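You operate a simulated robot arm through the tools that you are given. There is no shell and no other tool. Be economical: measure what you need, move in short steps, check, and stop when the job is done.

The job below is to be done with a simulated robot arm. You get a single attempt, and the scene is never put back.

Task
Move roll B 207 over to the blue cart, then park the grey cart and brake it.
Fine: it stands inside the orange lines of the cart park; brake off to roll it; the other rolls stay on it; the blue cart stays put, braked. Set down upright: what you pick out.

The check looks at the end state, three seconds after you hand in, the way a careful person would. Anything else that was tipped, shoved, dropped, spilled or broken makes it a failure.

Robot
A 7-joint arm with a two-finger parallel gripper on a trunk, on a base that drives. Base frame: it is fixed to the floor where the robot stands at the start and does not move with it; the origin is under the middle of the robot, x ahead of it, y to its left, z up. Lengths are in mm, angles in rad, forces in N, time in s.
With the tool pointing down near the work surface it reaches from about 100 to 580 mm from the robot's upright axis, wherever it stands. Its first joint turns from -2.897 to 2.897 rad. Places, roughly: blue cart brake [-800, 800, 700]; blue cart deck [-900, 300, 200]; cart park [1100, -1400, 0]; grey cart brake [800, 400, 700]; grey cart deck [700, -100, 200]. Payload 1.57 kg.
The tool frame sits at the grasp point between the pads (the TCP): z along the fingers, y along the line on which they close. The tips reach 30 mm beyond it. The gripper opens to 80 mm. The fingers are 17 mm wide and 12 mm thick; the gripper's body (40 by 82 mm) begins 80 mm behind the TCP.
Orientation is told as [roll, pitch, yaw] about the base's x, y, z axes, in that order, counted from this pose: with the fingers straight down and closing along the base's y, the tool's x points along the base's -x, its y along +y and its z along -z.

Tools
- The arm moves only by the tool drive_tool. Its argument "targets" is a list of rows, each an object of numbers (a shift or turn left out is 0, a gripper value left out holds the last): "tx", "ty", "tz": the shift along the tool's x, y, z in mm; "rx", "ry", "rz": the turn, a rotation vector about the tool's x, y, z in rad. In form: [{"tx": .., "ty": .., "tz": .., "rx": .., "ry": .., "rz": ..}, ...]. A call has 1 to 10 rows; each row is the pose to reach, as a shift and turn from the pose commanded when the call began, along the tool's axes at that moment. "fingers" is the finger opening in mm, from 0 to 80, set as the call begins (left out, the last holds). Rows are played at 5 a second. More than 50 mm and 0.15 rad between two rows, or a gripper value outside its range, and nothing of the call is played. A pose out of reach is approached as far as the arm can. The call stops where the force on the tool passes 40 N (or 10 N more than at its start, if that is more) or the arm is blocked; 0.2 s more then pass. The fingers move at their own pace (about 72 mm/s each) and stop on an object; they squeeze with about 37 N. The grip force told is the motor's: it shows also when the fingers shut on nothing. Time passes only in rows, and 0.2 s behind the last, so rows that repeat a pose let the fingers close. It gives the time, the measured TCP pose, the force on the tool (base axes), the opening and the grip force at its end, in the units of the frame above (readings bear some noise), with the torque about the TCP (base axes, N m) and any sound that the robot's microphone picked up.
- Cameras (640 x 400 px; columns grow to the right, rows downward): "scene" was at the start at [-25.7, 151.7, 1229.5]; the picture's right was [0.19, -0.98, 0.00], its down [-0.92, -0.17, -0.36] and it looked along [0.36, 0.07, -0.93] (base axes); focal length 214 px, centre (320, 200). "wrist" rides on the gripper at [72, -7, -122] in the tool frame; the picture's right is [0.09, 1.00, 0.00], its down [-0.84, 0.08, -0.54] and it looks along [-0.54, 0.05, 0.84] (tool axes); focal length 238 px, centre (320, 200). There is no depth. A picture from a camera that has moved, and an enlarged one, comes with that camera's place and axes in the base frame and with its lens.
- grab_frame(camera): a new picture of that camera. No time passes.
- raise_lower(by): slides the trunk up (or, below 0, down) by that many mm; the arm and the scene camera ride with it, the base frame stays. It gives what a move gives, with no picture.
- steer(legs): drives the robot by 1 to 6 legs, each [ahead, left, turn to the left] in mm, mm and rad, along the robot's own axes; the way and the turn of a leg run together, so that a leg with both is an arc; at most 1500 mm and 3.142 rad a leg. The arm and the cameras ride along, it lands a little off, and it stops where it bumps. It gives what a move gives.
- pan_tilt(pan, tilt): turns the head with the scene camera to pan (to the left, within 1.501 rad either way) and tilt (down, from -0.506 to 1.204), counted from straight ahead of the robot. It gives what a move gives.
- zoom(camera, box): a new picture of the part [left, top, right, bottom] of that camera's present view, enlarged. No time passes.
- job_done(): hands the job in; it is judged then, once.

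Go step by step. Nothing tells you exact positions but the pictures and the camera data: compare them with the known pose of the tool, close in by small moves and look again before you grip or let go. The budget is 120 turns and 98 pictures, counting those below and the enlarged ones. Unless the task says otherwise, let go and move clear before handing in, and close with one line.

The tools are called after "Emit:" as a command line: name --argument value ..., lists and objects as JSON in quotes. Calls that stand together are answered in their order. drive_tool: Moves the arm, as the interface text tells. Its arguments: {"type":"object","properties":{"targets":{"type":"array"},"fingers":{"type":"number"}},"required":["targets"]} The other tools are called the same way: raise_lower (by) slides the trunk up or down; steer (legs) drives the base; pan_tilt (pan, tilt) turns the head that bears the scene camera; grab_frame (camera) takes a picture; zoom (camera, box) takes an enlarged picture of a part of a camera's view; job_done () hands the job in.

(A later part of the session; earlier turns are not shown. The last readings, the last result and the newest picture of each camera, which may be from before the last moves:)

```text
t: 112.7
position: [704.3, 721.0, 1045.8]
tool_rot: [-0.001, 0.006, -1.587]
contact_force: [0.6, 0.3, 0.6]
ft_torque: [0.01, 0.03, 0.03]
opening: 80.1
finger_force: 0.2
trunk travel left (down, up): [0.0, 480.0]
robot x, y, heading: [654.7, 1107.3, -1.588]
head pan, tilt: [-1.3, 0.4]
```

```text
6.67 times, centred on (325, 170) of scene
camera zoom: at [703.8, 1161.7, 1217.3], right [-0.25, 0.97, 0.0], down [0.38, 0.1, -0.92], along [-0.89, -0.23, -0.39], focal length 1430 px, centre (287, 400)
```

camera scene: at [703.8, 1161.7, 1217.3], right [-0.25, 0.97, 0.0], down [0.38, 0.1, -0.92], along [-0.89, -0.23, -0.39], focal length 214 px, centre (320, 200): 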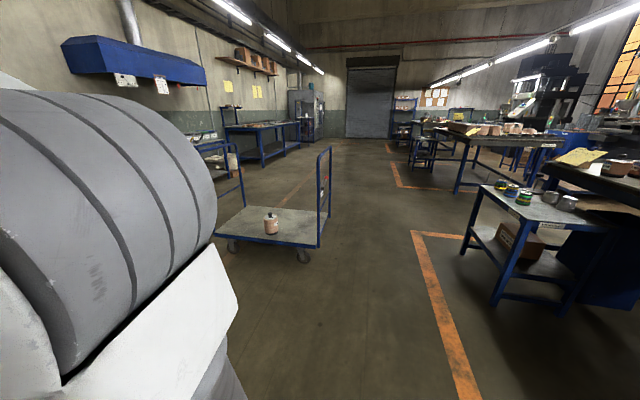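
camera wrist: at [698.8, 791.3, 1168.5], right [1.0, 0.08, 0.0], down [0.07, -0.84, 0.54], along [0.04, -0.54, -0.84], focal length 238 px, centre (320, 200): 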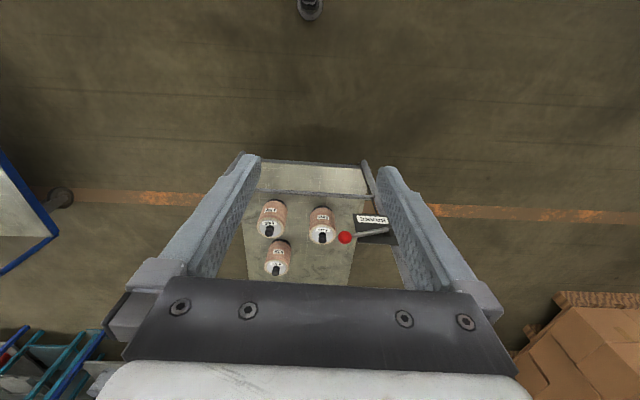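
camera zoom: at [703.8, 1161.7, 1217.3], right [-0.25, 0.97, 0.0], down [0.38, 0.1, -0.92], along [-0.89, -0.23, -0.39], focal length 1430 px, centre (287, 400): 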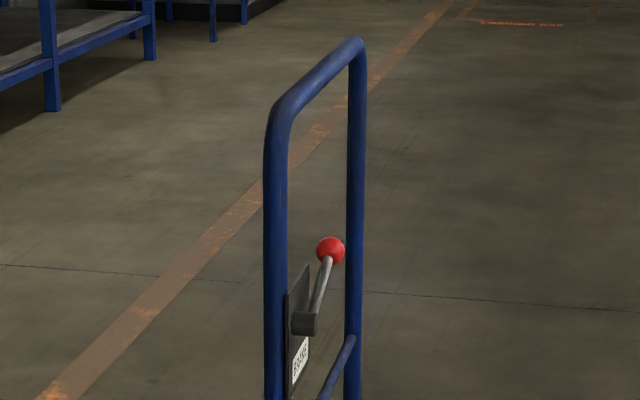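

Blue's lever (braked) points up at the same ~27° as the grey one, so grey is braked now. Grey ball is at about (785, 410, 734), pivot at about (920, 371, 665). I turn the tool to point forward (−y) with fingers closed, to push the lever.

Emit:
pan_tilt --pan 0.25 --tilt 0.8

Emit:
drive_tool --targets '[{"tx": -20, "ty": 11, "ry": -0.149}, {"tx": -40, "ty": 22, "ry": -0.298}, {"tx": -60, "ty": 33, "ry": -0.447}, {"tx": -80, "ty": 44, "ry": -0.596}, {"tx": -100, "ty": 55, "tz": 10, "ry": -0.745}, {"tx": -120, "ty": 66, "tz": 20, "ry": -0.894}, {"tx": -135, "ty": 77, "tz": 30, "ry": -1.043}, {"tx": -150, "ty": 88, "tz": 45, "ry": -1.192}, {"tx": -150, "ty": 99, "tz": 60, "ry": -1.341}, {"tx": -150, "ty": 107, "tz": 80, "ry": -1.49}]' --fingers 0

Emit:
grab_frame --camera "scene"

Emit:
grab_frame --camera "wrist"

```text
t: 114.4
position: [705.3, 721.1, 1046.2]
tool_rot: [-0.004, 0.005, -1.587]
contact_force: [-0.2, -0.2, -0.2]
ft_torque: [0.0, 0.0, 0.0]
opening: 79.9
finger_force: 0.1
trunk travel left (down, up): [0.0, 480.0]
robot x, y, heading: [654.0, 1103.4, -1.587]
head pan, tilt: [0.25, 0.799]
```

```text
t: 116.6
position: [809.4, 570.0, 965.8]
tool_rot: [-0.016, -1.483, -1.571]
contact_force: [0.3, -0.4, 0.2]
ft_torque: [0.03, 0.02, 0.01]
opening: 0.0
finger_force: 21.1
trunk travel left (down, up): [0.0, 480.0]
robot x, y, heading: [651.5, 1106.1, -1.587]
head pan, tilt: [0.25, 0.799]
```

```text
59 pictures are left
camera scene: at [812.1, 1106.9, 1182.3], right [-0.97, -0.23, 0.0], down [-0.17, 0.7, -0.7], along [0.16, -0.68, -0.72], focal length 214 px, centre (320, 200)
```

scene: 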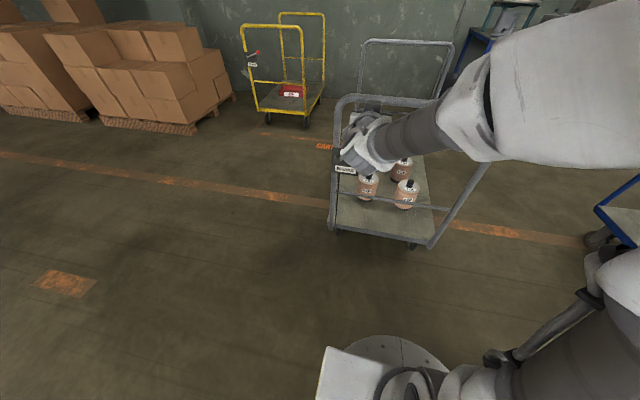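

```text
58 pictures are left
camera wrist: at [803.8, 696.9, 904.7], right [1.0, -0.01, -0.09], down [0.09, 0.47, 0.88], along [0.04, -0.88, 0.47], focal length 238 px, centre (320, 200)
```

wrist: 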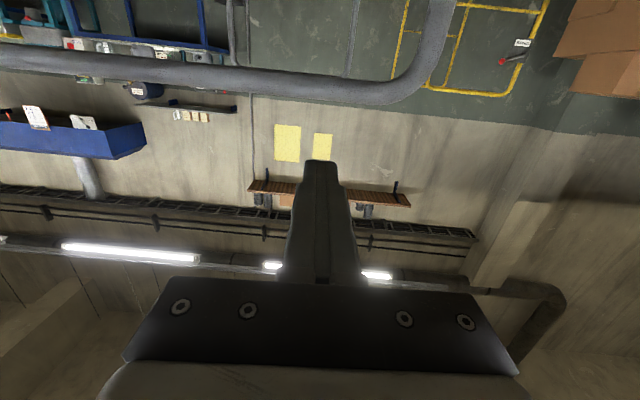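

Emit:
drive_tool --targets '[{"ry": -0.085}]'

Emit:
drive_tool --targets '[{"tx": 42}, {"tx": 84}, {"tx": 126}, {"tx": 168}, {"tx": 200}]'

Emit:
grab_frame --camera "scene"

Emit:
grab_frame --camera "wrist"

```text
t: 117.0
position: [808.9, 568.6, 965.9]
tool_rot: [-1.738, -1.569, 0.15]
contact_force: [0.9, 0.9, -0.6]
ft_torque: [0.02, 0.04, 0.0]
opening: 0.0
finger_force: 21.4
trunk travel left (down, up): [0.0, 480.0]
robot x, y, heading: [652.8, 1105.2, -1.582]
head pan, tilt: [0.25, 0.799]
```

```text
t: 118.2
position: [811.3, 567.9, 765.4]
tool_rot: [-1.953, -1.569, 0.366]
contact_force: [0.1, 0.1, -1.2]
ft_torque: [-0.02, -0.03, -0.01]
opening: 0.0
finger_force: 21.4
trunk travel left (down, up): [0.0, 480.0]
robot x, y, heading: [649.1, 1109.0, -1.586]
head pan, tilt: [0.25, 0.799]
```

```text
57 pictures are left
camera scene: at [812.1, 1106.8, 1182.3], right [-0.97, -0.23, 0.0], down [-0.17, 0.7, -0.7], along [0.16, -0.68, -0.72], focal length 214 px, centre (320, 200)
```

scene: 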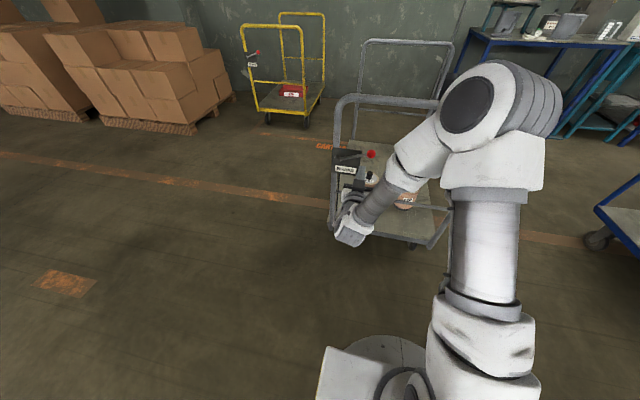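

```text
56 pictures are left
camera wrist: at [804.9, 689.8, 693.4], right [1.0, -0.01, -0.09], down [0.09, 0.54, 0.84], along [0.04, -0.84, 0.54], focal length 238 px, centre (320, 200)
```

wrist: 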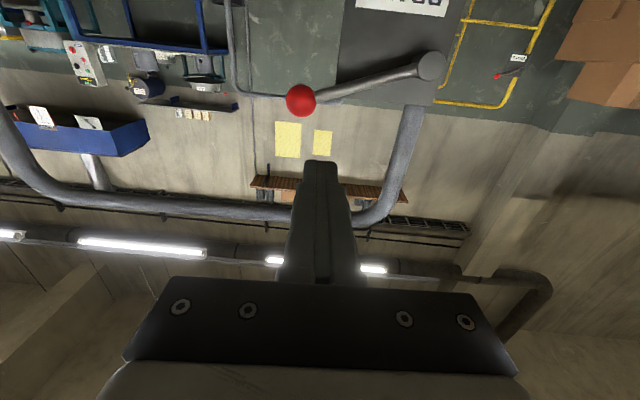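

Ball refined: (784, 410, 745), pivot about (925, ~385, 700). I advance above the rod, then push down.

Emit:
drive_tool --targets '[{"tx": -12, "ty": 4}, {"tx": -12, "ty": 4, "tz": 45}, {"tx": -12, "ty": 4, "tz": 90}, {"tx": -12, "ty": 4, "tz": 135}, {"tx": -12, "ty": 4, "tz": 146}]'

Emit:
grab_frame --camera "wrist"

Emit:
zoom --camera "scene" --box '[320, 120, 400, 180]'

```text
t: 119.4
position: [809.6, 420.8, 777.7]
tool_rot: [-0.956, -1.568, -0.629]
contact_force: [-0.1, -0.5, 0.5]
ft_torque: [0.03, 0.01, -0.02]
opening: 0.1
finger_force: 21.6
trunk travel left (down, up): [0.0, 480.0]
robot x, y, heading: [653.4, 1105.5, -1.582]
head pan, tilt: [0.25, 0.799]
```

```text
55 pictures are left
camera wrist: at [805.4, 543.4, 705.4], right [1.0, -0.02, -0.09], down [0.09, 0.54, 0.84], along [0.04, -0.84, 0.54], focal length 238 px, centre (320, 200)
```

wrist: 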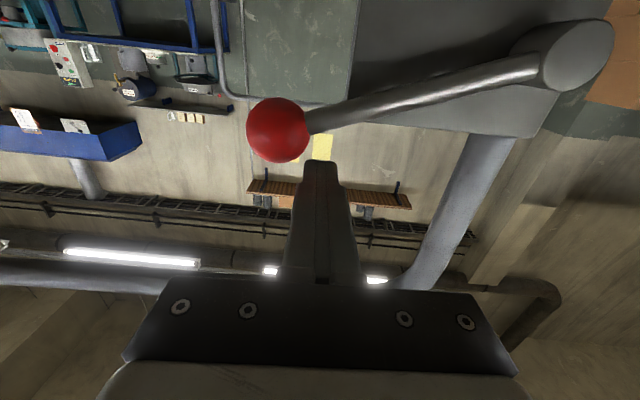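

```text
6.67 times, centred on (360, 150) of scene
camera zoom: at [812.1, 1106.7, 1182.2], right [-0.97, -0.23, 0.0], down [-0.17, 0.7, -0.7], along [0.16, -0.68, -0.72], focal length 1430 px, centre (53, 533)
```

zoom: 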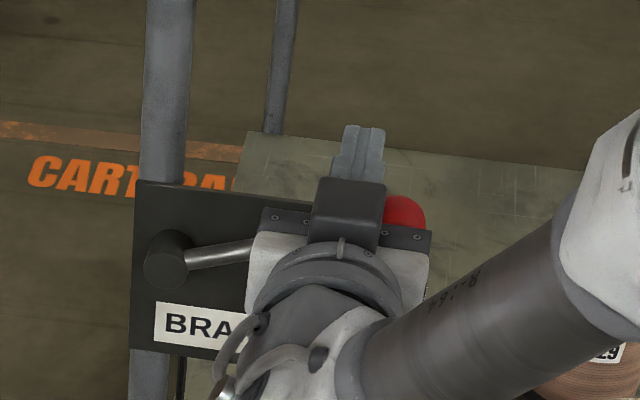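

Emit:
drive_tool --targets '[{"tx": 12}, {"tx": 24}, {"tx": 34}, {"tx": 44}, {"tx": 54}, {"tx": 64}]'

Emit:
grab_frame --camera "wrist"

```text
t: 120.3
position: [813.5, 421.0, 751.0]
tool_rot: [3.073, -1.539, 1.629]
contact_force: [1.3, 3.2, 11.8]
ft_torque: [0.03, 0.11, -0.05]
opening: 0.0
finger_force: 21.7
trunk travel left (down, up): [0.0, 480.0]
robot x, y, heading: [652.2, 1107.2, -1.587]
head pan, tilt: [0.25, 0.799]
stopped in row 4: the force on the tool passed its limit at 44 N (the readings are from after the stop); the commanded pose is now the measured one
```

```text
53 pictures are left
camera wrist: at [809.5, 540.5, 675.1], right [1.0, -0.01, -0.09], down [0.08, 0.57, 0.82], along [0.04, -0.82, 0.57], focal length 238 px, centre (320, 200)
```

wrist: 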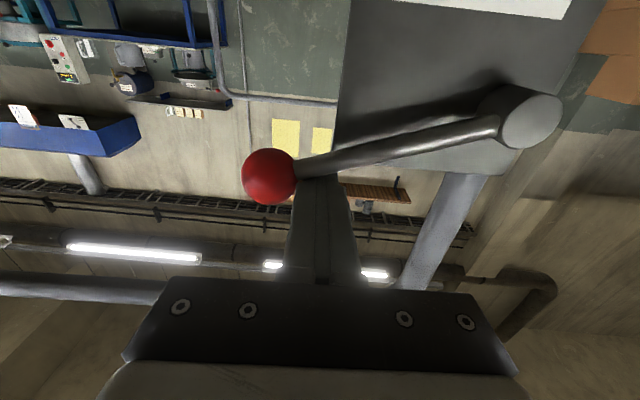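

Contact on the rod. I try pushing down slowly to see whether it yields.

Emit:
drive_tool --targets '[{"tx": 2}, {"tx": 4}, {"tx": 6}, {"tx": 8}, {"tx": 10}, {"tx": 12}, {"tx": 14}, {"tx": 16}]'

Emit:
grab_frame --camera "wrist"

```text
t: 121.3
position: [816.7, 420.3, 751.7]
tool_rot: [3.053, -1.522, 1.649]
contact_force: [0.7, 3.3, 9.8]
ft_torque: [0.05, 0.12, -0.03]
opening: 0.1
finger_force: 21.6
trunk travel left (down, up): [0.0, 480.0]
robot x, y, heading: [654.1, 1106.2, -1.585]
head pan, tilt: [0.25, 0.799]
stopped in row 4: the force on the tool passed its limit at 41 N (the readings are from after the stop); the commanded pose is now the measured one
```

```text
52 pictures are left
camera wrist: at [810.6, 538.0, 672.8], right [1.0, -0.02, -0.09], down [0.08, 0.58, 0.81], along [0.04, -0.81, 0.58], focal length 238 px, centre (320, 200)
```

wrist: 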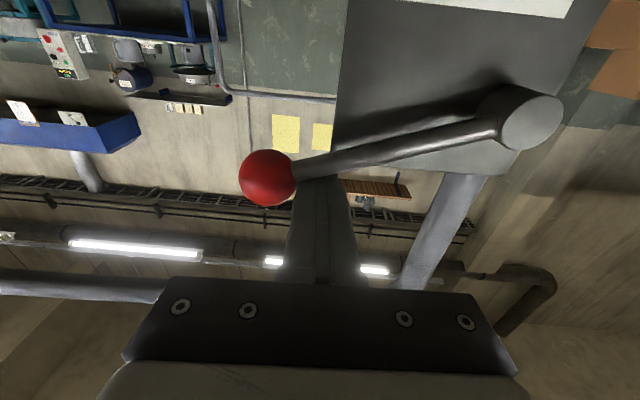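

It's a hard stop downward, so release is upward. I reposition the fingers below the rod.

Emit:
drive_tool --targets '[{"tx": -15, "ry": -0.04}, {"tx": -25, "ry": -0.04}, {"tx": -25, "tz": -45, "ry": -0.04}, {"tx": -25, "tz": -80, "ry": -0.04}, {"tx": 20, "ty": -4, "tz": -80, "ry": -0.04}, {"tx": 45, "ty": -9, "tz": -80, "ry": -0.04}, {"tx": 45, "ty": -9, "tz": -40, "ry": -0.04}, {"tx": 45, "ty": -9, "tz": 0, "ry": -0.04}]'

Emit:
grab_frame --camera "wrist"

```text
t: 123.1
position: [806.2, 418.9, 702.1]
tool_rot: [3.097, -1.491, 1.603]
contact_force: [-0.5, -0.1, -1.0]
ft_torque: [-0.01, 0.0, 0.02]
opening: 0.0
finger_force: 21.5
trunk travel left (down, up): [0.0, 480.0]
robot x, y, heading: [652.1, 1106.3, -1.589]
head pan, tilt: [0.25, 0.799]
```

```text
51 pictures are left
camera wrist: at [801.5, 533.8, 620.4], right [1.0, -0.02, -0.09], down [0.08, 0.61, 0.79], along [0.04, -0.79, 0.61], focal length 238 px, centre (320, 200)
```

wrist: 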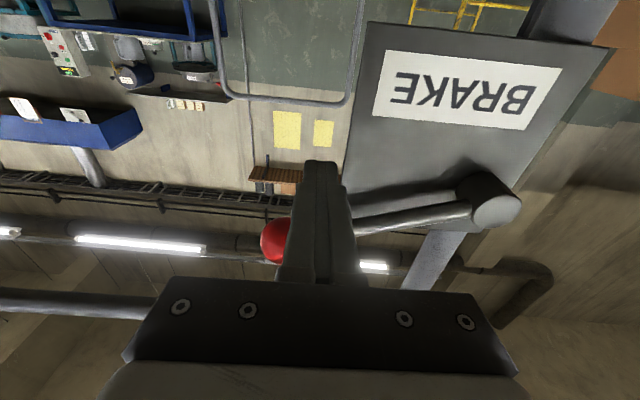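

Emit:
drive_tool --targets '[{"ry": 0.08}]'

Emit:
drive_tool --targets '[{"tx": -10, "ty": 2}, {"tx": -20, "ty": 6}, {"tx": -31, "ty": 9}, {"tx": -41, "ty": 12}, {"tx": -50, "ty": 17}, {"tx": -59, "ty": 22}]'

Emit:
grab_frame --camera "wrist"

```text
t: 123.5
position: [806.8, 418.9, 702.5]
tool_rot: [1.636, -1.566, 3.064]
contact_force: [0.0, -0.3, -0.6]
ft_torque: [0.0, 0.01, 0.01]
opening: 0.1
finger_force: 21.2
trunk travel left (down, up): [0.0, 480.0]
robot x, y, heading: [652.3, 1103.3, -1.585]
head pan, tilt: [0.25, 0.799]
```

```text
t: 124.7
position: [813.3, 417.6, 742.7]
tool_rot: [-0.009, -1.56, -1.589]
contact_force: [-1.7, 1.5, -1.4]
ft_torque: [0.01, -0.01, 0.02]
opening: 0.0
finger_force: 21.4
trunk travel left (down, up): [0.0, 480.0]
robot x, y, heading: [653.2, 1110.3, -1.589]
head pan, tilt: [0.25, 0.799]
stopped in row 5: the force on the tool passed its limit at 43 N (the readings are from after the stop); the commanded pose is now the measured one
```

```text
50 pictures are left
camera wrist: at [808.5, 539.4, 672.1], right [1.0, -0.03, -0.09], down [0.09, 0.53, 0.84], along [0.03, -0.85, 0.53], focal length 238 px, centre (320, 200)
```

wrist: 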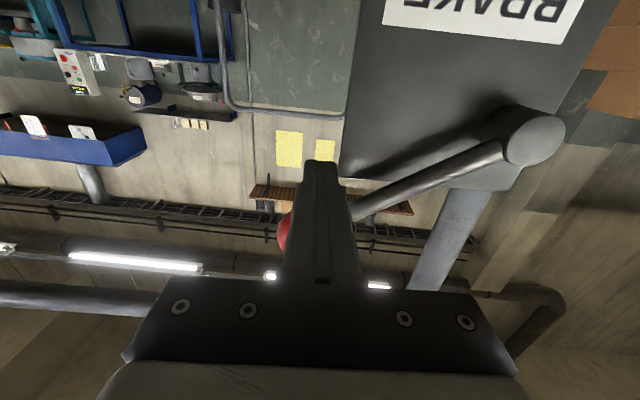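

The lever moves upward. I continue in smaller steps along its arc.

Emit:
drive_tool --targets '[{"tx": -3, "ty": 2}, {"tx": -6, "ty": 3}, {"tx": -9, "ty": 5}, {"tx": -12, "ty": 7}, {"tx": -15, "ty": 8}, {"tx": -18, "ty": 10}, {"tx": -21, "ty": 13}, {"tx": -24, "ty": 15}, {"tx": -27, "ty": 18}, {"tx": -30, "ty": 20}]'

Emit:
grab_frame --camera "wrist"

```text
t: 126.9
position: [832.7, 415.5, 773.5]
tool_rot: [-0.022, -1.56, -1.574]
contact_force: [1.1, -0.5, -0.3]
ft_torque: [0.0, 0.01, 0.03]
opening: 0.0
finger_force: 21.4
trunk travel left (down, up): [0.0, 480.0]
robot x, y, heading: [654.4, 1105.5, -1.587]
head pan, tilt: [0.25, 0.799]
```

```text
49 pictures are left
camera wrist: at [829.2, 538.0, 702.3], right [1.0, -0.03, -0.09], down [0.09, 0.53, 0.84], along [0.03, -0.85, 0.53], focal length 238 px, centre (320, 200)
```

wrist: 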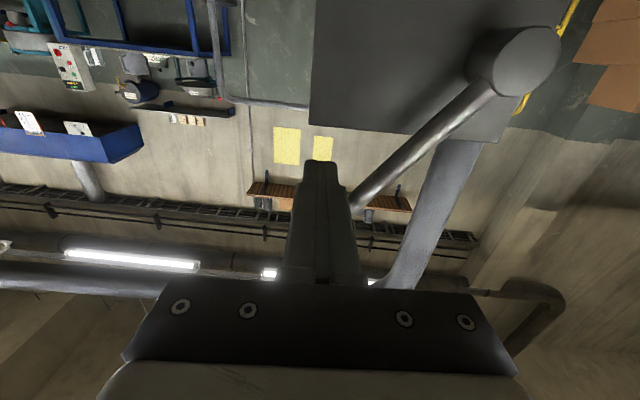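

Emit:
drive_tool --targets '[{"tx": -4, "ty": 4}, {"tx": -8, "ty": 8}, {"tx": -11, "ty": 12}, {"tx": -14, "ty": 16}, {"tx": -17, "ty": 20}, {"tx": -20, "ty": 25}, {"tx": -23, "ty": 30}, {"tx": -26, "ty": 35}, {"tx": -28, "ty": 40}, {"tx": -30, "ty": 45}]'

Emit:
grab_frame --camera "wrist"

Emit:
zoom --camera "scene" --box '[320, 80, 400, 180]'

```text
t: 129.1
position: [876.4, 414.2, 802.5]
tool_rot: [-0.067, -1.56, -1.534]
contact_force: [-0.2, 1.0, -0.3]
ft_torque: [0.01, -0.03, -0.01]
opening: 0.0
finger_force: 21.4
trunk travel left (down, up): [0.0, 480.0]
robot x, y, heading: [652.9, 1105.8, -1.587]
head pan, tilt: [0.25, 0.799]
```

```text
48 pictures are left
camera wrist: at [874.0, 536.9, 732.3], right [1.0, -0.03, -0.09], down [0.09, 0.53, 0.84], along [0.03, -0.85, 0.53], focal length 238 px, centre (320, 200)
```

wrist: 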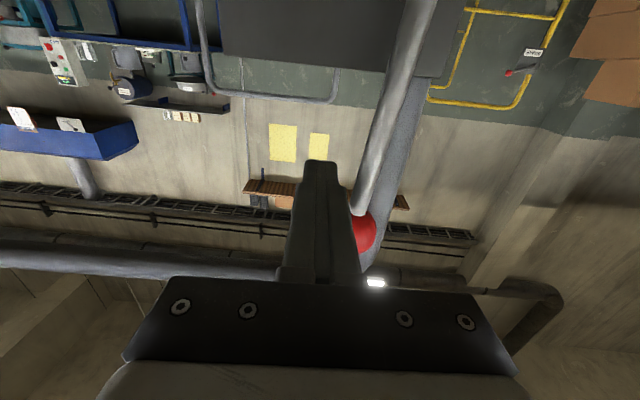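

```text
4.00 times, centred on (360, 130) of scene
camera zoom: at [811.9, 1106.7, 1182.2], right [-0.97, -0.23, 0.0], down [-0.17, 0.7, -0.7], along [0.16, -0.68, -0.72], focal length 858 px, centre (160, 480)
```

zoom: 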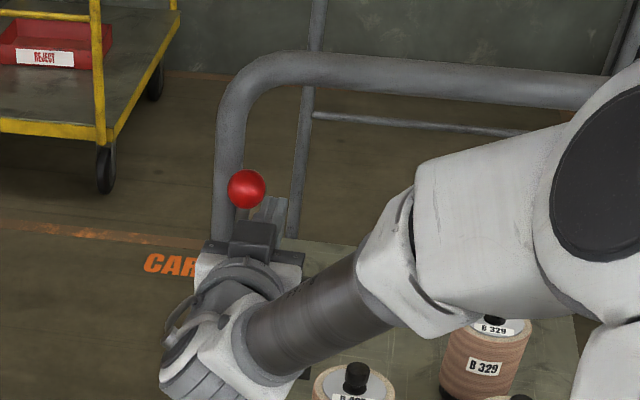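

The lever is near vertical. I push on in +x until it hits its stop.

Emit:
drive_tool --targets '[{"tx": -1, "ty": 4}, {"tx": -2, "ty": 8}, {"tx": -3, "ty": 12}, {"tx": -4, "ty": 16}, {"tx": -4, "ty": 20}, {"tx": -5, "ty": 25}, {"tx": -5, "ty": 30}, {"tx": -5, "ty": 35}, {"tx": -5, "ty": 40}, {"tx": -5, "ty": 45}]'

Emit:
zoom --camera "scene" --box '[320, 80, 400, 180]'

```text
t: 131.3
position: [911.3, 408.1, 805.2]
tool_rot: [-0.143, -1.557, -1.472]
contact_force: [-33.5, -16.3, -11.9]
ft_torque: [-0.04, 0.15, -0.14]
opening: 0.1
finger_force: 21.6
trunk travel left (down, up): [0.0, 480.0]
robot x, y, heading: [653.6, 1104.1, -1.588]
head pan, tilt: [0.25, 0.799]
```

```text
4.00 times, centred on (360, 130) of scene
camera zoom: at [810.5, 1104.9, 1182.4], right [-0.97, -0.23, 0.0], down [-0.16, 0.7, -0.7], along [0.16, -0.68, -0.72], focal length 858 px, centre (160, 480)
```

zoom: 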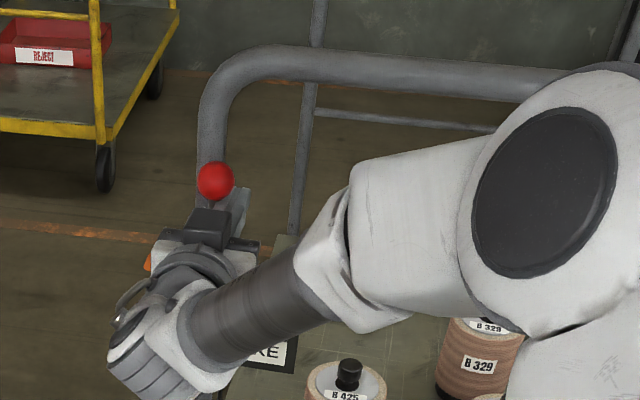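

The lever reached its stop near vertical (and the cart gave a little, so it's released). I back the tool away and look.

Emit:
drive_tool --targets '[{"ty": -15}, {"ty": -25}, {"ty": -25, "tz": -40}, {"ty": -25, "tz": -85}, {"ty": -60, "tz": -100}, {"ty": -100, "tz": -110}, {"ty": -140, "tz": -120}]'

Emit:
grab_frame --camera "scene"

Emit:
zoom --camera "scene" --box '[320, 80, 420, 180]'

```text
t: 132.9
position: [785.5, 535.9, 809.8]
tool_rot: [-0.028, -1.558, -1.569]
contact_force: [0.4, 0.6, -0.5]
ft_torque: [-0.01, 0.0, 0.0]
opening: 0.1
finger_force: 21.4
trunk travel left (down, up): [0.0, 480.0]
robot x, y, heading: [654.8, 1103.7, -1.587]
head pan, tilt: [0.25, 0.799]
```

```text
45 pictures are left
camera scene: at [812.1, 1106.7, 1182.2], right [-0.97, -0.23, 0.0], down [-0.17, 0.7, -0.7], along [0.16, -0.68, -0.72], focal length 214 px, centre (320, 200)
```

scene: 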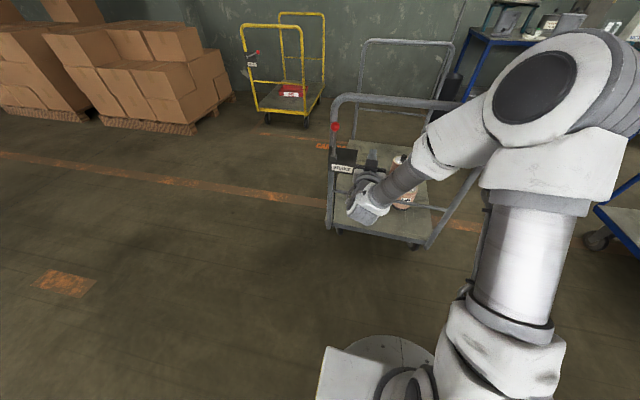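

```text
4.00 times, centred on (370, 130) of scene
camera zoom: at [812.1, 1106.7, 1182.2], right [-0.97, -0.23, 0.0], down [-0.17, 0.7, -0.7], along [0.16, -0.68, -0.72], focal length 858 px, centre (120, 480)
```

zoom: 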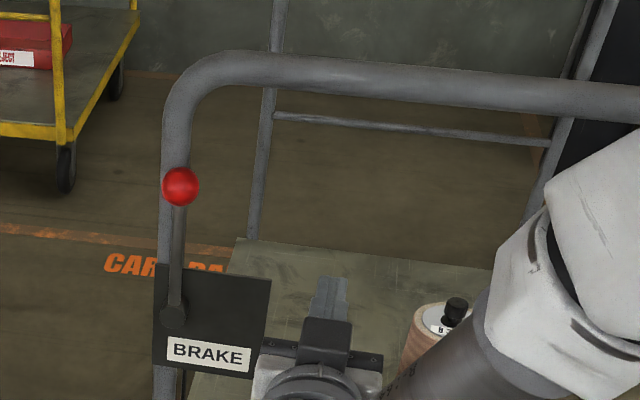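

The lever is vertical: brake off. Next I turn the tool downward again, closing along y, to grip the handle's top bar (y≈387, z≈919) at its middle.

Emit:
drive_tool --targets '[{"tx": -25, "ty": -13, "ry": 0.149}, {"tx": -50, "ty": -26, "ry": 0.298}, {"tx": -75, "ty": -39, "ry": 0.447}, {"tx": -100, "ty": -52, "ry": 0.596}, {"tx": -125, "ty": -65, "ry": 0.745}, {"tx": -150, "ty": -78, "ry": 0.894}, {"tx": -175, "ty": -91, "ry": 1.043}, {"tx": -195, "ty": -104, "ry": 1.192}, {"tx": -210, "ty": -117, "ry": 1.341}, {"tx": -210, "ty": -130, "ry": 1.49}]' --fingers 80

Emit:
drive_tool --targets '[{"ry": 0.07, "rz": 0.12}, {"ry": 0.07, "rz": 0.26}, {"ry": 0.07, "rz": 0.4}, {"ry": 0.07, "rz": 0.54}, {"ry": 0.07, "rz": 0.68}, {"ry": 0.07, "rz": 0.8}]'

```text
t: 135.1
position: [654.5, 537.3, 1020.3]
tool_rot: [0.0, -0.068, -1.597]
contact_force: [0.4, 0.9, 0.3]
ft_torque: [-0.03, -0.01, 0.04]
opening: 80.0
finger_force: 0.1
trunk travel left (down, up): [0.0, 480.0]
robot x, y, heading: [648.7, 1106.6, -1.586]
head pan, tilt: [0.25, 0.799]
```

```text
t: 136.5
position: [656.3, 537.1, 1019.2]
tool_rot: [0.023, 0.014, -2.4]
contact_force: [0.6, 0.4, 0.1]
ft_torque: [0.01, -0.02, 0.0]
opening: 79.8
finger_force: 0.1
trunk travel left (down, up): [0.0, 480.0]
robot x, y, heading: [649.0, 1106.4, -1.588]
head pan, tilt: [0.25, 0.799]
```

Emit:
drive_tool --targets '[{"rz": 0.14}, {"rz": 0.28}, {"rz": 0.42}, {"rz": 0.56}, {"rz": 0.7}, {"rz": 0.745}]'

Emit:
steer --legs '[[150, 0, 0.016]]'

Emit:
grab_frame --camera "wrist"

Emit:
grab_frame --camera "scene"

```text
t: 137.9
position: [655.9, 538.7, 1019.1]
tool_rot: [0.009, 0.027, 3.14]
contact_force: [-0.1, 0.1, 0.0]
ft_torque: [0.0, 0.0, -0.01]
opening: 80.0
finger_force: 0.1
trunk travel left (down, up): [0.0, 480.0]
robot x, y, heading: [655.2, 1107.3, -1.586]
head pan, tilt: [0.25, 0.799]
```

```text
t: 139.5
position: [661.6, 383.8, 1020.4]
tool_rot: [0.008, 0.025, -3.128]
contact_force: [-0.2, -0.2, 0.2]
ft_torque: [0.02, 0.0, 0.0]
opening: 80.1
finger_force: 0.0
trunk travel left (down, up): [0.0, 480.0]
robot x, y, heading: [652.8, 947.2, -1.575]
head pan, tilt: [0.25, 0.799]
```

```text
43 pictures are left
camera wrist: at [730.8, 392.5, 1142.6], right [0.11, -0.99, 0.01], down [-0.85, -0.08, 0.52], along [-0.52, -0.06, -0.85], focal length 238 px, centre (320, 200)
```

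wrist: 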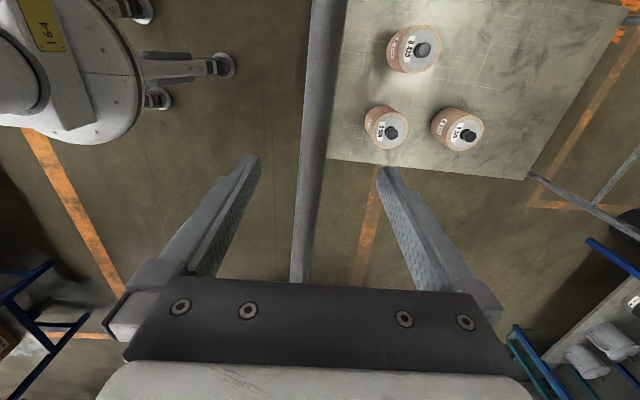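

```text
42 pictures are left
camera scene: at [810.5, 955.0, 1182.2], right [-0.97, -0.24, 0.0], down [-0.18, 0.69, -0.7], along [0.17, -0.68, -0.72], focal length 214 px, centre (320, 200)
```

scene: 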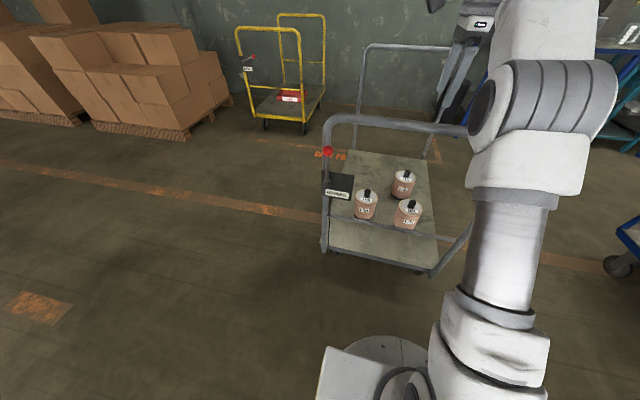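

The bar is centred between the fingers at y≈386. I descend onto it and grip.

Emit:
drive_tool --targets '[{"tz": 40}, {"tz": 75}, {"tz": 95}, {"tz": 105}]'

Emit:
drive_tool --targets '[{"tz": 0}, {"tz": 0}, {"tz": 0}, {"tz": 0}, {"tz": 0}]' --fingers 0

Emit:
grab_frame --camera "wrist"

```text
t: 140.5
position: [665.6, 383.5, 914.6]
tool_rot: [0.01, 0.026, -3.128]
contact_force: [0.1, -0.3, 0.8]
ft_torque: [0.0, 0.0, 0.01]
opening: 80.2
finger_force: 0.1
trunk travel left (down, up): [0.0, 480.0]
robot x, y, heading: [651.0, 949.7, -1.574]
head pan, tilt: [0.25, 0.799]
```

```text
t: 141.7
position: [667.3, 383.0, 914.0]
tool_rot: [0.007, 0.028, -3.127]
contact_force: [9.2, 4.9, 0.4]
ft_torque: [-0.12, -0.93, -0.59]
opening: 26.2
finger_force: 37.2
trunk travel left (down, up): [0.0, 480.0]
robot x, y, heading: [652.2, 949.5, -1.568]
head pan, tilt: [0.25, 0.799]
```

```text
41 pictures are left
camera wrist: at [735.7, 392.2, 1037.8], right [0.11, -0.99, 0.01], down [-0.85, -0.09, 0.52], along [-0.52, -0.06, -0.85], focal length 238 px, centre (320, 200)
```

wrist: 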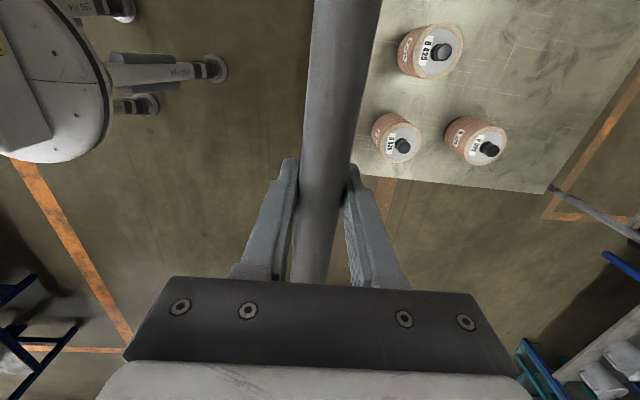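

Gripped (26 mm bar). I try a short push of 100 mm.

Emit:
steer --legs '[[100, 0, 0]]'

Emit:
grab_frame --camera "scene"

```text
t: 142.5
position: [668.0, 379.9, 914.4]
tool_rot: [-0.015, 0.028, -3.128]
contact_force: [2.6, -1.4, 3.2]
ft_torque: [-0.26, 0.27, -0.71]
opening: 26.3
finger_force: 37.1
trunk travel left (down, up): [0.0, 480.0]
robot x, y, heading: [649.1, 938.4, -1.577]
head pan, tilt: [0.25, 0.799]
stopped in leg 1: the force on the tool passed its limit at 41 N (the readings are from after the stop); the commanded pose is now the measured one
```

```text
40 pictures are left
camera scene: at [810.8, 945.1, 1182.2], right [-0.97, -0.25, 0.0], down [-0.18, 0.69, -0.7], along [0.17, -0.68, -0.72], focal length 214 px, centre (320, 200)
```

scene: 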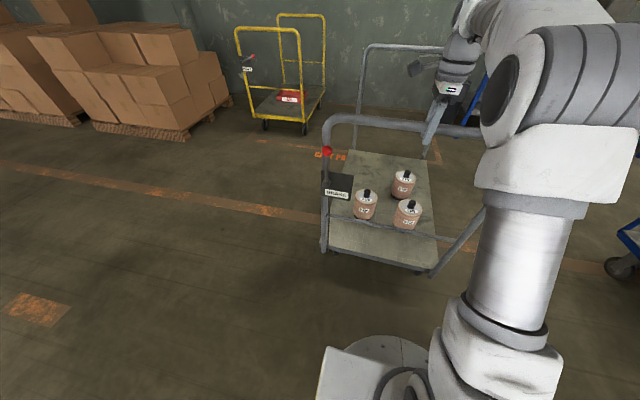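

A force limit stopped it (inertia or still braked?). I test with a gentle arm push.

Emit:
drive_tool --targets '[{"ty": 1}, {"ty": 3}, {"ty": 6}, {"ty": 10}, {"ty": 15}, {"ty": 20}, {"ty": 26}, {"ty": 32}, {"ty": 38}, {"ty": 44}]'

```text
t: 144.7
position: [671.6, 335.5, 912.6]
tool_rot: [-0.018, 0.029, -3.125]
contact_force: [23.8, 6.2, -0.8]
ft_torque: [-0.15, 0.08, -0.71]
opening: 26.6
finger_force: 37.5
trunk travel left (down, up): [0.0, 480.0]
robot x, y, heading: [652.1, 939.9, -1.568]
head pan, tilt: [0.25, 0.799]
```

The cart rolls freely with little force. I test driving in short gentle legs.

Emit:
steer --legs '[[8, 0, 0], [15, 0, 0], [25, 0, 0], [40, 0, 0]]'

```text
t: 146.3
position: [668.7, 309.5, 911.5]
tool_rot: [-0.036, 0.031, -3.131]
contact_force: [2.3, 0.6, 3.2]
ft_torque: [0.01, 0.48, -0.64]
opening: 26.6
finger_force: 37.0
trunk travel left (down, up): [0.0, 480.0]
robot x, y, heading: [653.3, 910.4, -1.576]
head pan, tilt: [0.25, 0.799]
stopped in leg 3: the force on the tool passed its limit at 49 N (the readings are from after the stop); the commanded pose is now the measured one
```

Emit:
steer --legs '[[12, 0, 0], [14, 0, 0], [14, 0, 0], [14, 0, 0], [14, 0, 0], [14, 0, 0]]'

Emit:
steer --legs '[[12, 0, 0], [14, 0, 0], [14, 0, 0], [14, 0, 0], [14, 0, 0], [14, 0, 0]]'

Emit:
grab_frame --camera "scene"

```text
t: 147.8
position: [673.1, 281.6, 911.1]
tool_rot: [-0.059, 0.039, -3.129]
contact_force: [2.3, 0.0, 4.1]
ft_torque: [0.16, 0.44, -0.66]
opening: 26.9
finger_force: 36.8
trunk travel left (down, up): [0.0, 480.0]
robot x, y, heading: [653.0, 882.7, -1.569]
head pan, tilt: [0.25, 0.799]
stopped in leg 3: the force on the tool passed its limit at 43 N (the readings are from after the stop); the commanded pose is now the measured one
```

```text
t: 149.4
position: [675.9, 252.7, 910.3]
tool_rot: [-0.08, 0.044, -3.125]
contact_force: [0.8, 0.4, 2.5]
ft_torque: [-0.01, 0.38, -0.62]
opening: 26.9
finger_force: 36.7
trunk travel left (down, up): [0.0, 480.0]
robot x, y, heading: [654.5, 846.1, -1.568]
head pan, tilt: [0.25, 0.799]
stopped in leg 3: the force on the tool passed its limit at 45 N (the readings are from after the stop); the commanded pose is now the measured one
```

```text
39 pictures are left
camera scene: at [811.0, 847.9, 1182.1], right [-0.97, -0.25, 0.0], down [-0.18, 0.69, -0.7], along [0.17, -0.68, -0.72], focal length 214 px, centre (320, 200)
```

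scene: 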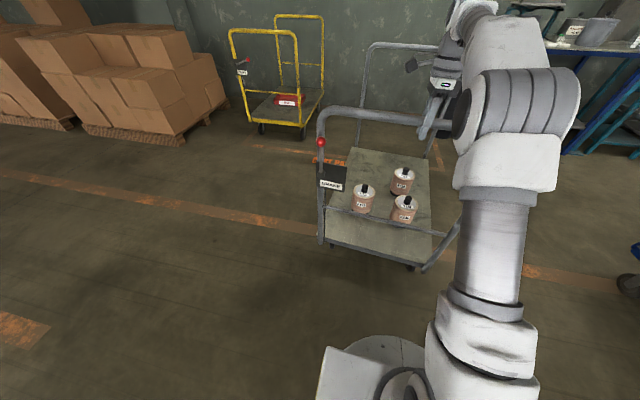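

Driving trips the force limit, but slow arm pushes work well. I'll move the cart in cycles: release, drive up, grip, push with the arm.

Emit:
drive_tool --targets '[{"tz": 0}, {"tz": 0}, {"tz": 0}, {"tz": 0}]' --fingers 80

Emit:
drive_tool --targets '[{"tz": -30}, {"tz": -70}, {"tz": -75, "rx": -0.08, "ry": -0.044}]'

Emit:
drive_tool --targets '[{"ty": -40}, {"ty": -80}, {"ty": -120}, {"ty": -160}, {"ty": -200}, {"ty": -220}]'

Emit:
steer --legs '[[220, 0, 0]]'

Emit:
grab_frame --camera "wrist"

```text
t: 150.4
position: [675.8, 253.3, 908.9]
tool_rot: [-0.081, 0.043, -3.122]
contact_force: [0.1, 0.4, 0.7]
ft_torque: [-0.03, -0.03, 0.0]
opening: 79.9
finger_force: 0.1
trunk travel left (down, up): [0.0, 480.0]
robot x, y, heading: [654.6, 845.9, -1.571]
head pan, tilt: [0.25, 0.799]
```

```text
t: 151.2
position: [671.8, 246.7, 983.4]
tool_rot: [-0.001, 0.0, -3.122]
contact_force: [0.4, -0.4, -0.4]
ft_torque: [0.0, 0.0, 0.0]
opening: 80.0
finger_force: 0.1
out of reach, approached as far as the arm can: row 2
trunk travel left (down, up): [0.0, 480.0]
robot x, y, heading: [650.9, 844.4, -1.576]
head pan, tilt: [0.25, 0.799]
```

```text
t: 152.6
position: [667.1, 467.5, 984.6]
tool_rot: [0.001, -0.001, -3.121]
contact_force: [0.1, -0.5, 0.5]
ft_torque: [-0.01, 0.0, 0.01]
opening: 80.2
finger_force: 0.0
trunk travel left (down, up): [0.0, 480.0]
robot x, y, heading: [654.3, 845.0, -1.571]
head pan, tilt: [0.25, 0.799]
```

```text
t: 154.7
position: [669.3, 248.0, 985.8]
tool_rot: [-0.002, -0.001, -3.119]
contact_force: [0.3, 0.0, -0.8]
ft_torque: [0.01, 0.01, 0.02]
opening: 80.0
finger_force: 0.1
trunk travel left (down, up): [0.0, 480.0]
robot x, y, heading: [654.5, 625.6, -1.569]
head pan, tilt: [0.25, 0.799]
```

```text
38 pictures are left
camera wrist: at [740.8, 256.1, 1106.6], right [0.12, -0.99, 0.0], down [-0.83, -0.1, 0.54], along [-0.54, -0.06, -0.84], focal length 238 px, centre (320, 200)
```

wrist: 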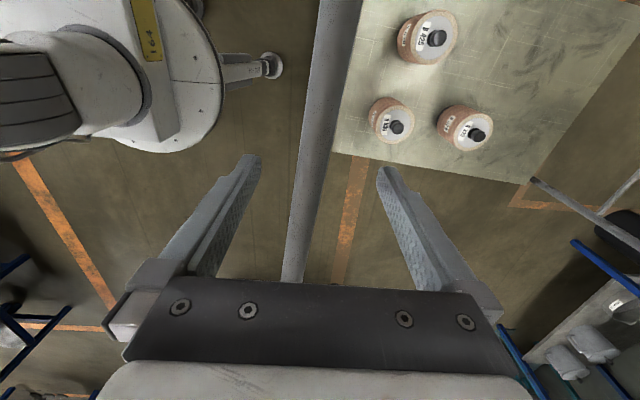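

Emit:
drive_tool --targets '[{"ty": -3, "tz": 36}, {"ty": -3, "tz": 72}]'

Emit:
drive_tool --targets '[{"tz": 0}, {"tz": 0}, {"tz": 0}, {"tz": 0}]' --fingers 0

Emit:
drive_tool --targets '[{"ty": 2}, {"ty": 6}, {"ty": 13}, {"ty": 23}, {"ty": 36}, {"ty": 49}, {"ty": 60}, {"ty": 68}, {"ty": 73}, {"ty": 75}]'

```text
t: 155.2
position: [669.3, 251.1, 914.0]
tool_rot: [0.0, -0.001, -3.121]
contact_force: [-0.1, 0.1, 0.3]
ft_torque: [0.01, -0.01, -0.02]
opening: 79.7
finger_force: 0.0
trunk travel left (down, up): [0.0, 480.0]
robot x, y, heading: [651.1, 624.5, -1.57]
head pan, tilt: [0.25, 0.799]
```

```text
t: 156.2
position: [671.6, 251.2, 913.8]
tool_rot: [-0.001, -0.001, -3.118]
contact_force: [2.0, -0.8, -0.2]
ft_torque: [-0.04, 0.08, -0.54]
opening: 27.0
finger_force: 37.3
trunk travel left (down, up): [0.0, 480.0]
robot x, y, heading: [652.1, 627.6, -1.567]
head pan, tilt: [0.25, 0.799]
```

```text
t: 158.4
position: [673.7, 176.3, 912.6]
tool_rot: [-0.001, 0.002, -3.117]
contact_force: [24.5, 3.3, 0.6]
ft_torque: [-0.08, 0.06, -0.8]
opening: 27.9
finger_force: 37.5
trunk travel left (down, up): [0.0, 480.0]
robot x, y, heading: [653.4, 625.9, -1.571]
head pan, tilt: [0.25, 0.799]
```

The push works smoothly. I check the cart's yaw, since the finger opening grew slightly.

Emit:
grab_frame --camera "scene"

Emit:
grab_frame --camera "wrist"

```text
37 pictures are left
camera scene: at [812.8, 629.1, 1181.8], right [-0.97, -0.25, 0.0], down [-0.18, 0.69, -0.7], along [0.17, -0.67, -0.72], focal length 214 px, centre (320, 200)
```

scene: 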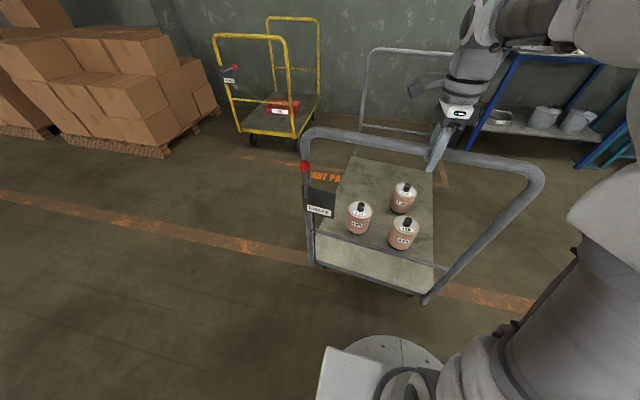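

```text
36 pictures are left
camera wrist: at [744.5, 184.0, 1034.4], right [0.12, -0.99, 0.0], down [-0.84, -0.1, 0.54], along [-0.54, -0.06, -0.84], focal length 238 px, centre (320, 200)
```

wrist: 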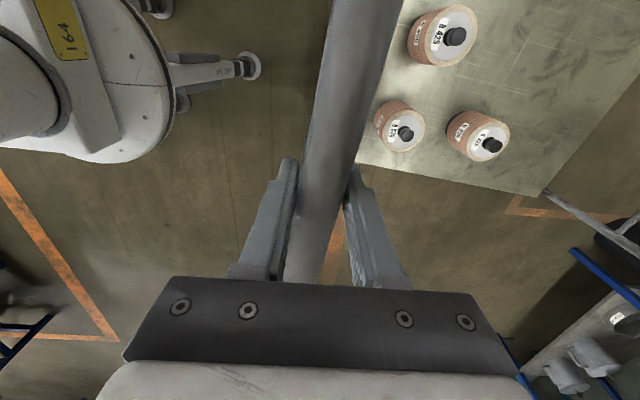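

The cart has yawed a few hundredths clockwise (its handle drifting +x). I add a −x component to the push to steer it straight.

Emit:
drive_tool --targets '[{"ty": 2, "tx": -1}, {"ty": 6, "tx": -3}, {"ty": 13, "tx": -6}, {"ty": 23, "tx": -9}, {"ty": 35, "tx": -12}, {"ty": 47, "tx": -15}, {"ty": 58, "tx": -18}, {"ty": 66, "tx": -20}, {"ty": 71, "tx": -22}, {"ty": 73, "tx": -22}]'

Emit:
drive_tool --targets '[{"ty": 2, "tx": -1}, {"ty": 6, "tx": -3}, {"ty": 13, "tx": -5}, {"ty": 23, "tx": -8}, {"ty": 35, "tx": -10}, {"ty": 47, "tx": -12}, {"ty": 58, "tx": -14}, {"ty": 66, "tx": -15}, {"ty": 71, "tx": -15}, {"ty": 73, "tx": -15}]'

Emit:
grab_frame --camera "wrist"

```text
t: 160.7
position: [653.3, 102.5, 911.7]
tool_rot: [-0.002, 0.003, -3.118]
contact_force: [23.5, 2.0, -2.6]
ft_torque: [-0.07, 0.21, -0.77]
opening: 27.8
finger_force: 36.7
trunk travel left (down, up): [0.0, 480.0]
robot x, y, heading: [655.4, 627.6, -1.567]
head pan, tilt: [0.25, 0.799]
```

```text
t: 162.8
position: [640.5, 30.0, 911.2]
tool_rot: [-0.002, 0.002, -3.118]
contact_force: [23.0, 0.8, 2.1]
ft_torque: [0.01, -0.01, -0.77]
opening: 28.3
finger_force: 37.1
trunk travel left (down, up): [0.0, 480.0]
robot x, y, heading: [649.1, 622.3, -1.566]
head pan, tilt: [0.25, 0.799]
```

```text
35 pictures are left
camera wrist: at [711.3, 37.5, 1034.2], right [0.12, -0.99, 0.0], down [-0.84, -0.1, 0.54], along [-0.54, -0.06, -0.84], focal length 238 px, centre (320, 200)
```

wrist: 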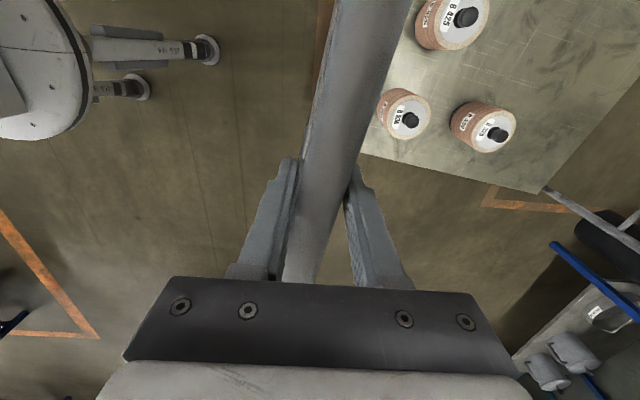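

The grip slid along the bar; yaw is about −0.06. I release, drive up, and re-grip aligned with the bar.

Emit:
drive_tool --targets '[{"tz": 0}, {"tz": 0}, {"tz": 0}, {"tz": 0}]' --fingers 80

Emit:
drive_tool --targets '[{"tz": -35}, {"tz": -72}, {"tz": -72, "ty": -45}, {"tz": -72, "ty": -90}, {"tz": -72, "ty": -135}, {"tz": -72, "ty": -180}, {"tz": -72, "ty": -215}]'

Emit:
steer --legs '[[225, 0, 0]]'

Emit:
grab_frame --camera "scene"

Emit:
grab_frame --camera "wrist"

```text
t: 163.8
position: [637.4, 29.6, 912.6]
tool_rot: [-0.002, 0.001, -3.12]
contact_force: [0.3, 0.5, -0.1]
ft_torque: [-0.01, 0.02, 0.01]
opening: 80.2
finger_force: 0.0
trunk travel left (down, up): [0.0, 480.0]
robot x, y, heading: [652.8, 624.0, -1.567]
head pan, tilt: [0.25, 0.799]
```

```text
t: 165.4
position: [631.9, 243.8, 983.4]
tool_rot: [-0.003, -0.001, -3.118]
contact_force: [-0.4, -0.8, -0.1]
ft_torque: [0.04, -0.01, -0.01]
opening: 79.9
finger_force: 0.1
trunk travel left (down, up): [0.0, 480.0]
robot x, y, heading: [654.8, 628.0, -1.568]
head pan, tilt: [0.25, 0.799]
```

```text
t: 167.5
position: [634.0, 17.8, 984.3]
tool_rot: [-0.002, 0.002, -3.117]
contact_force: [0.2, -0.2, -0.1]
ft_torque: [0.02, -0.01, -0.03]
opening: 80.0
finger_force: 0.1
trunk travel left (down, up): [0.0, 480.0]
robot x, y, heading: [653.3, 401.2, -1.571]
head pan, tilt: [0.25, 0.799]
```

```text
34 pictures are left
camera scene: at [812.3, 404.0, 1182.2], right [-0.97, -0.25, 0.0], down [-0.18, 0.69, -0.7], along [0.18, -0.67, -0.72], focal length 214 px, centre (320, 200)
```

scene: 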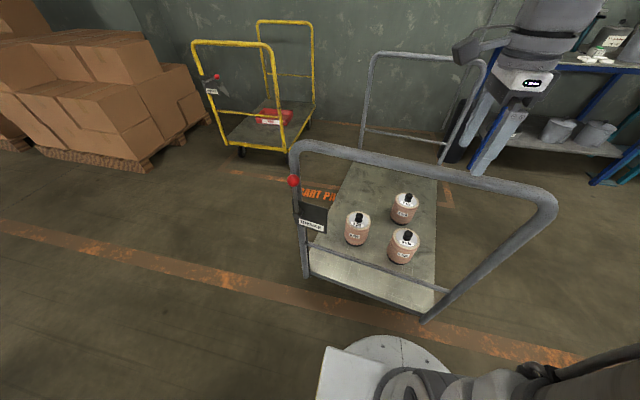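

```text
33 pictures are left
camera wrist: at [705.2, 26.4, 1105.7], right [0.12, -0.99, 0.0], down [-0.83, -0.1, 0.54], along [-0.54, -0.06, -0.84], focal length 238 px, centre (320, 200)
```

wrist: 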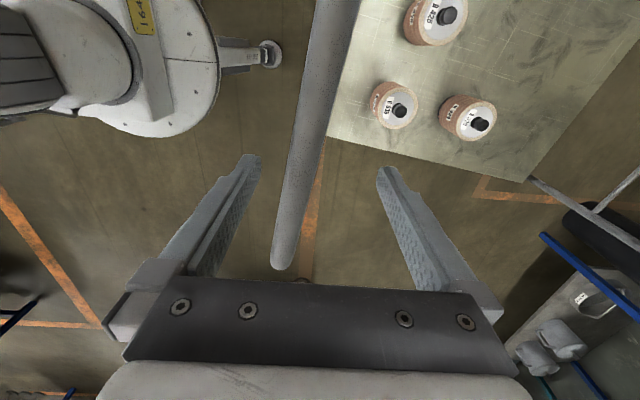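

Handle has swung to +x (centre ≈ 735) with yaw ≈ −0.075. I shift the robot +x, re-grip near the middle with the fingers aligned to the bar, and push with a −x bias.

Emit:
steer --legs '[[0, 60, 0]]'

Emit:
drive_tool --targets '[{"tx": 20, "rz": 0.1}, {"tx": 20, "tz": 36, "rz": 0.1}, {"tx": 20, "tz": 70, "rz": 0.1}]'

Emit:
drive_tool --targets '[{"tz": 0}, {"tz": 0}, {"tz": 0}, {"tz": 0}]' --fingers 0

Emit:
drive_tool --targets '[{"ty": 2, "tx": 0}, {"ty": 6, "tx": -1}, {"ty": 13, "tx": -2}, {"ty": 23, "tx": -4}, {"ty": 36, "tx": -6}, {"ty": 49, "tx": -8}, {"ty": 60, "tx": -10}, {"ty": 68, "tx": -11}, {"ty": 73, "tx": -12}, {"ty": 75, "tx": -12}]'

Emit:
grab_frame --camera "wrist"

```text
t: 168.7
position: [694.0, 18.7, 984.8]
tool_rot: [-0.002, -0.001, -3.118]
contact_force: [-0.5, 0.4, -0.3]
ft_torque: [0.01, 0.03, 0.0]
opening: 80.0
finger_force: 0.1
trunk travel left (down, up): [0.0, 480.0]
robot x, y, heading: [712.1, 400.8, -1.561]
head pan, tilt: [0.25, 0.799]
```

```text
t: 169.5
position: [717.1, 17.8, 914.9]
tool_rot: [0.0, 0.0, 3.067]
contact_force: [-0.4, 0.5, -0.2]
ft_torque: [-0.02, 0.0, -0.03]
opening: 79.7
finger_force: 0.0
trunk travel left (down, up): [0.0, 480.0]
robot x, y, heading: [712.6, 401.4, -1.567]
head pan, tilt: [0.25, 0.799]
```

```text
t: 170.5
position: [717.0, 18.3, 913.8]
tool_rot: [-0.002, -0.001, 3.066]
contact_force: [2.0, -1.4, -0.1]
ft_torque: [-0.08, 0.09, -0.56]
opening: 26.8
finger_force: 37.1
trunk travel left (down, up): [0.0, 480.0]
robot x, y, heading: [714.9, 395.7, -1.562]
head pan, tilt: [0.25, 0.799]
```

```text
t: 172.7
position: [699.7, -53.2, 913.7]
tool_rot: [-0.001, 0.001, 3.069]
contact_force: [23.6, 0.0, -5.1]
ft_torque: [0.0, 0.09, -0.73]
opening: 26.5
finger_force: 37.1
trunk travel left (down, up): [0.0, 480.0]
robot x, y, heading: [716.2, 401.3, -1.561]
head pan, tilt: [0.25, 0.799]
```

```text
32 pictures are left
camera wrist: at [771.4, -53.6, 1035.7], right [0.02, -1.0, 0.0], down [-0.84, -0.02, 0.54], along [-0.54, -0.01, -0.84], focal length 238 px, centre (320, 200)
```

wrist: 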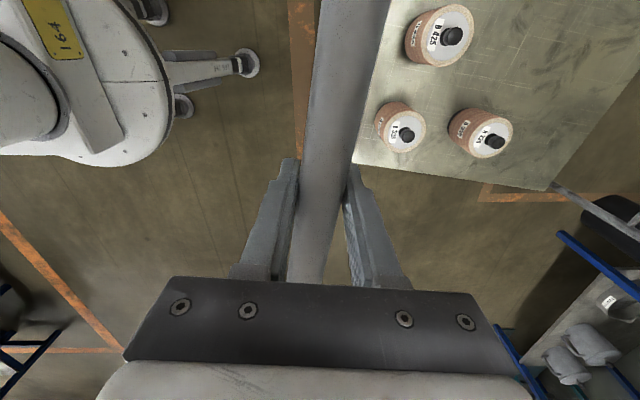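

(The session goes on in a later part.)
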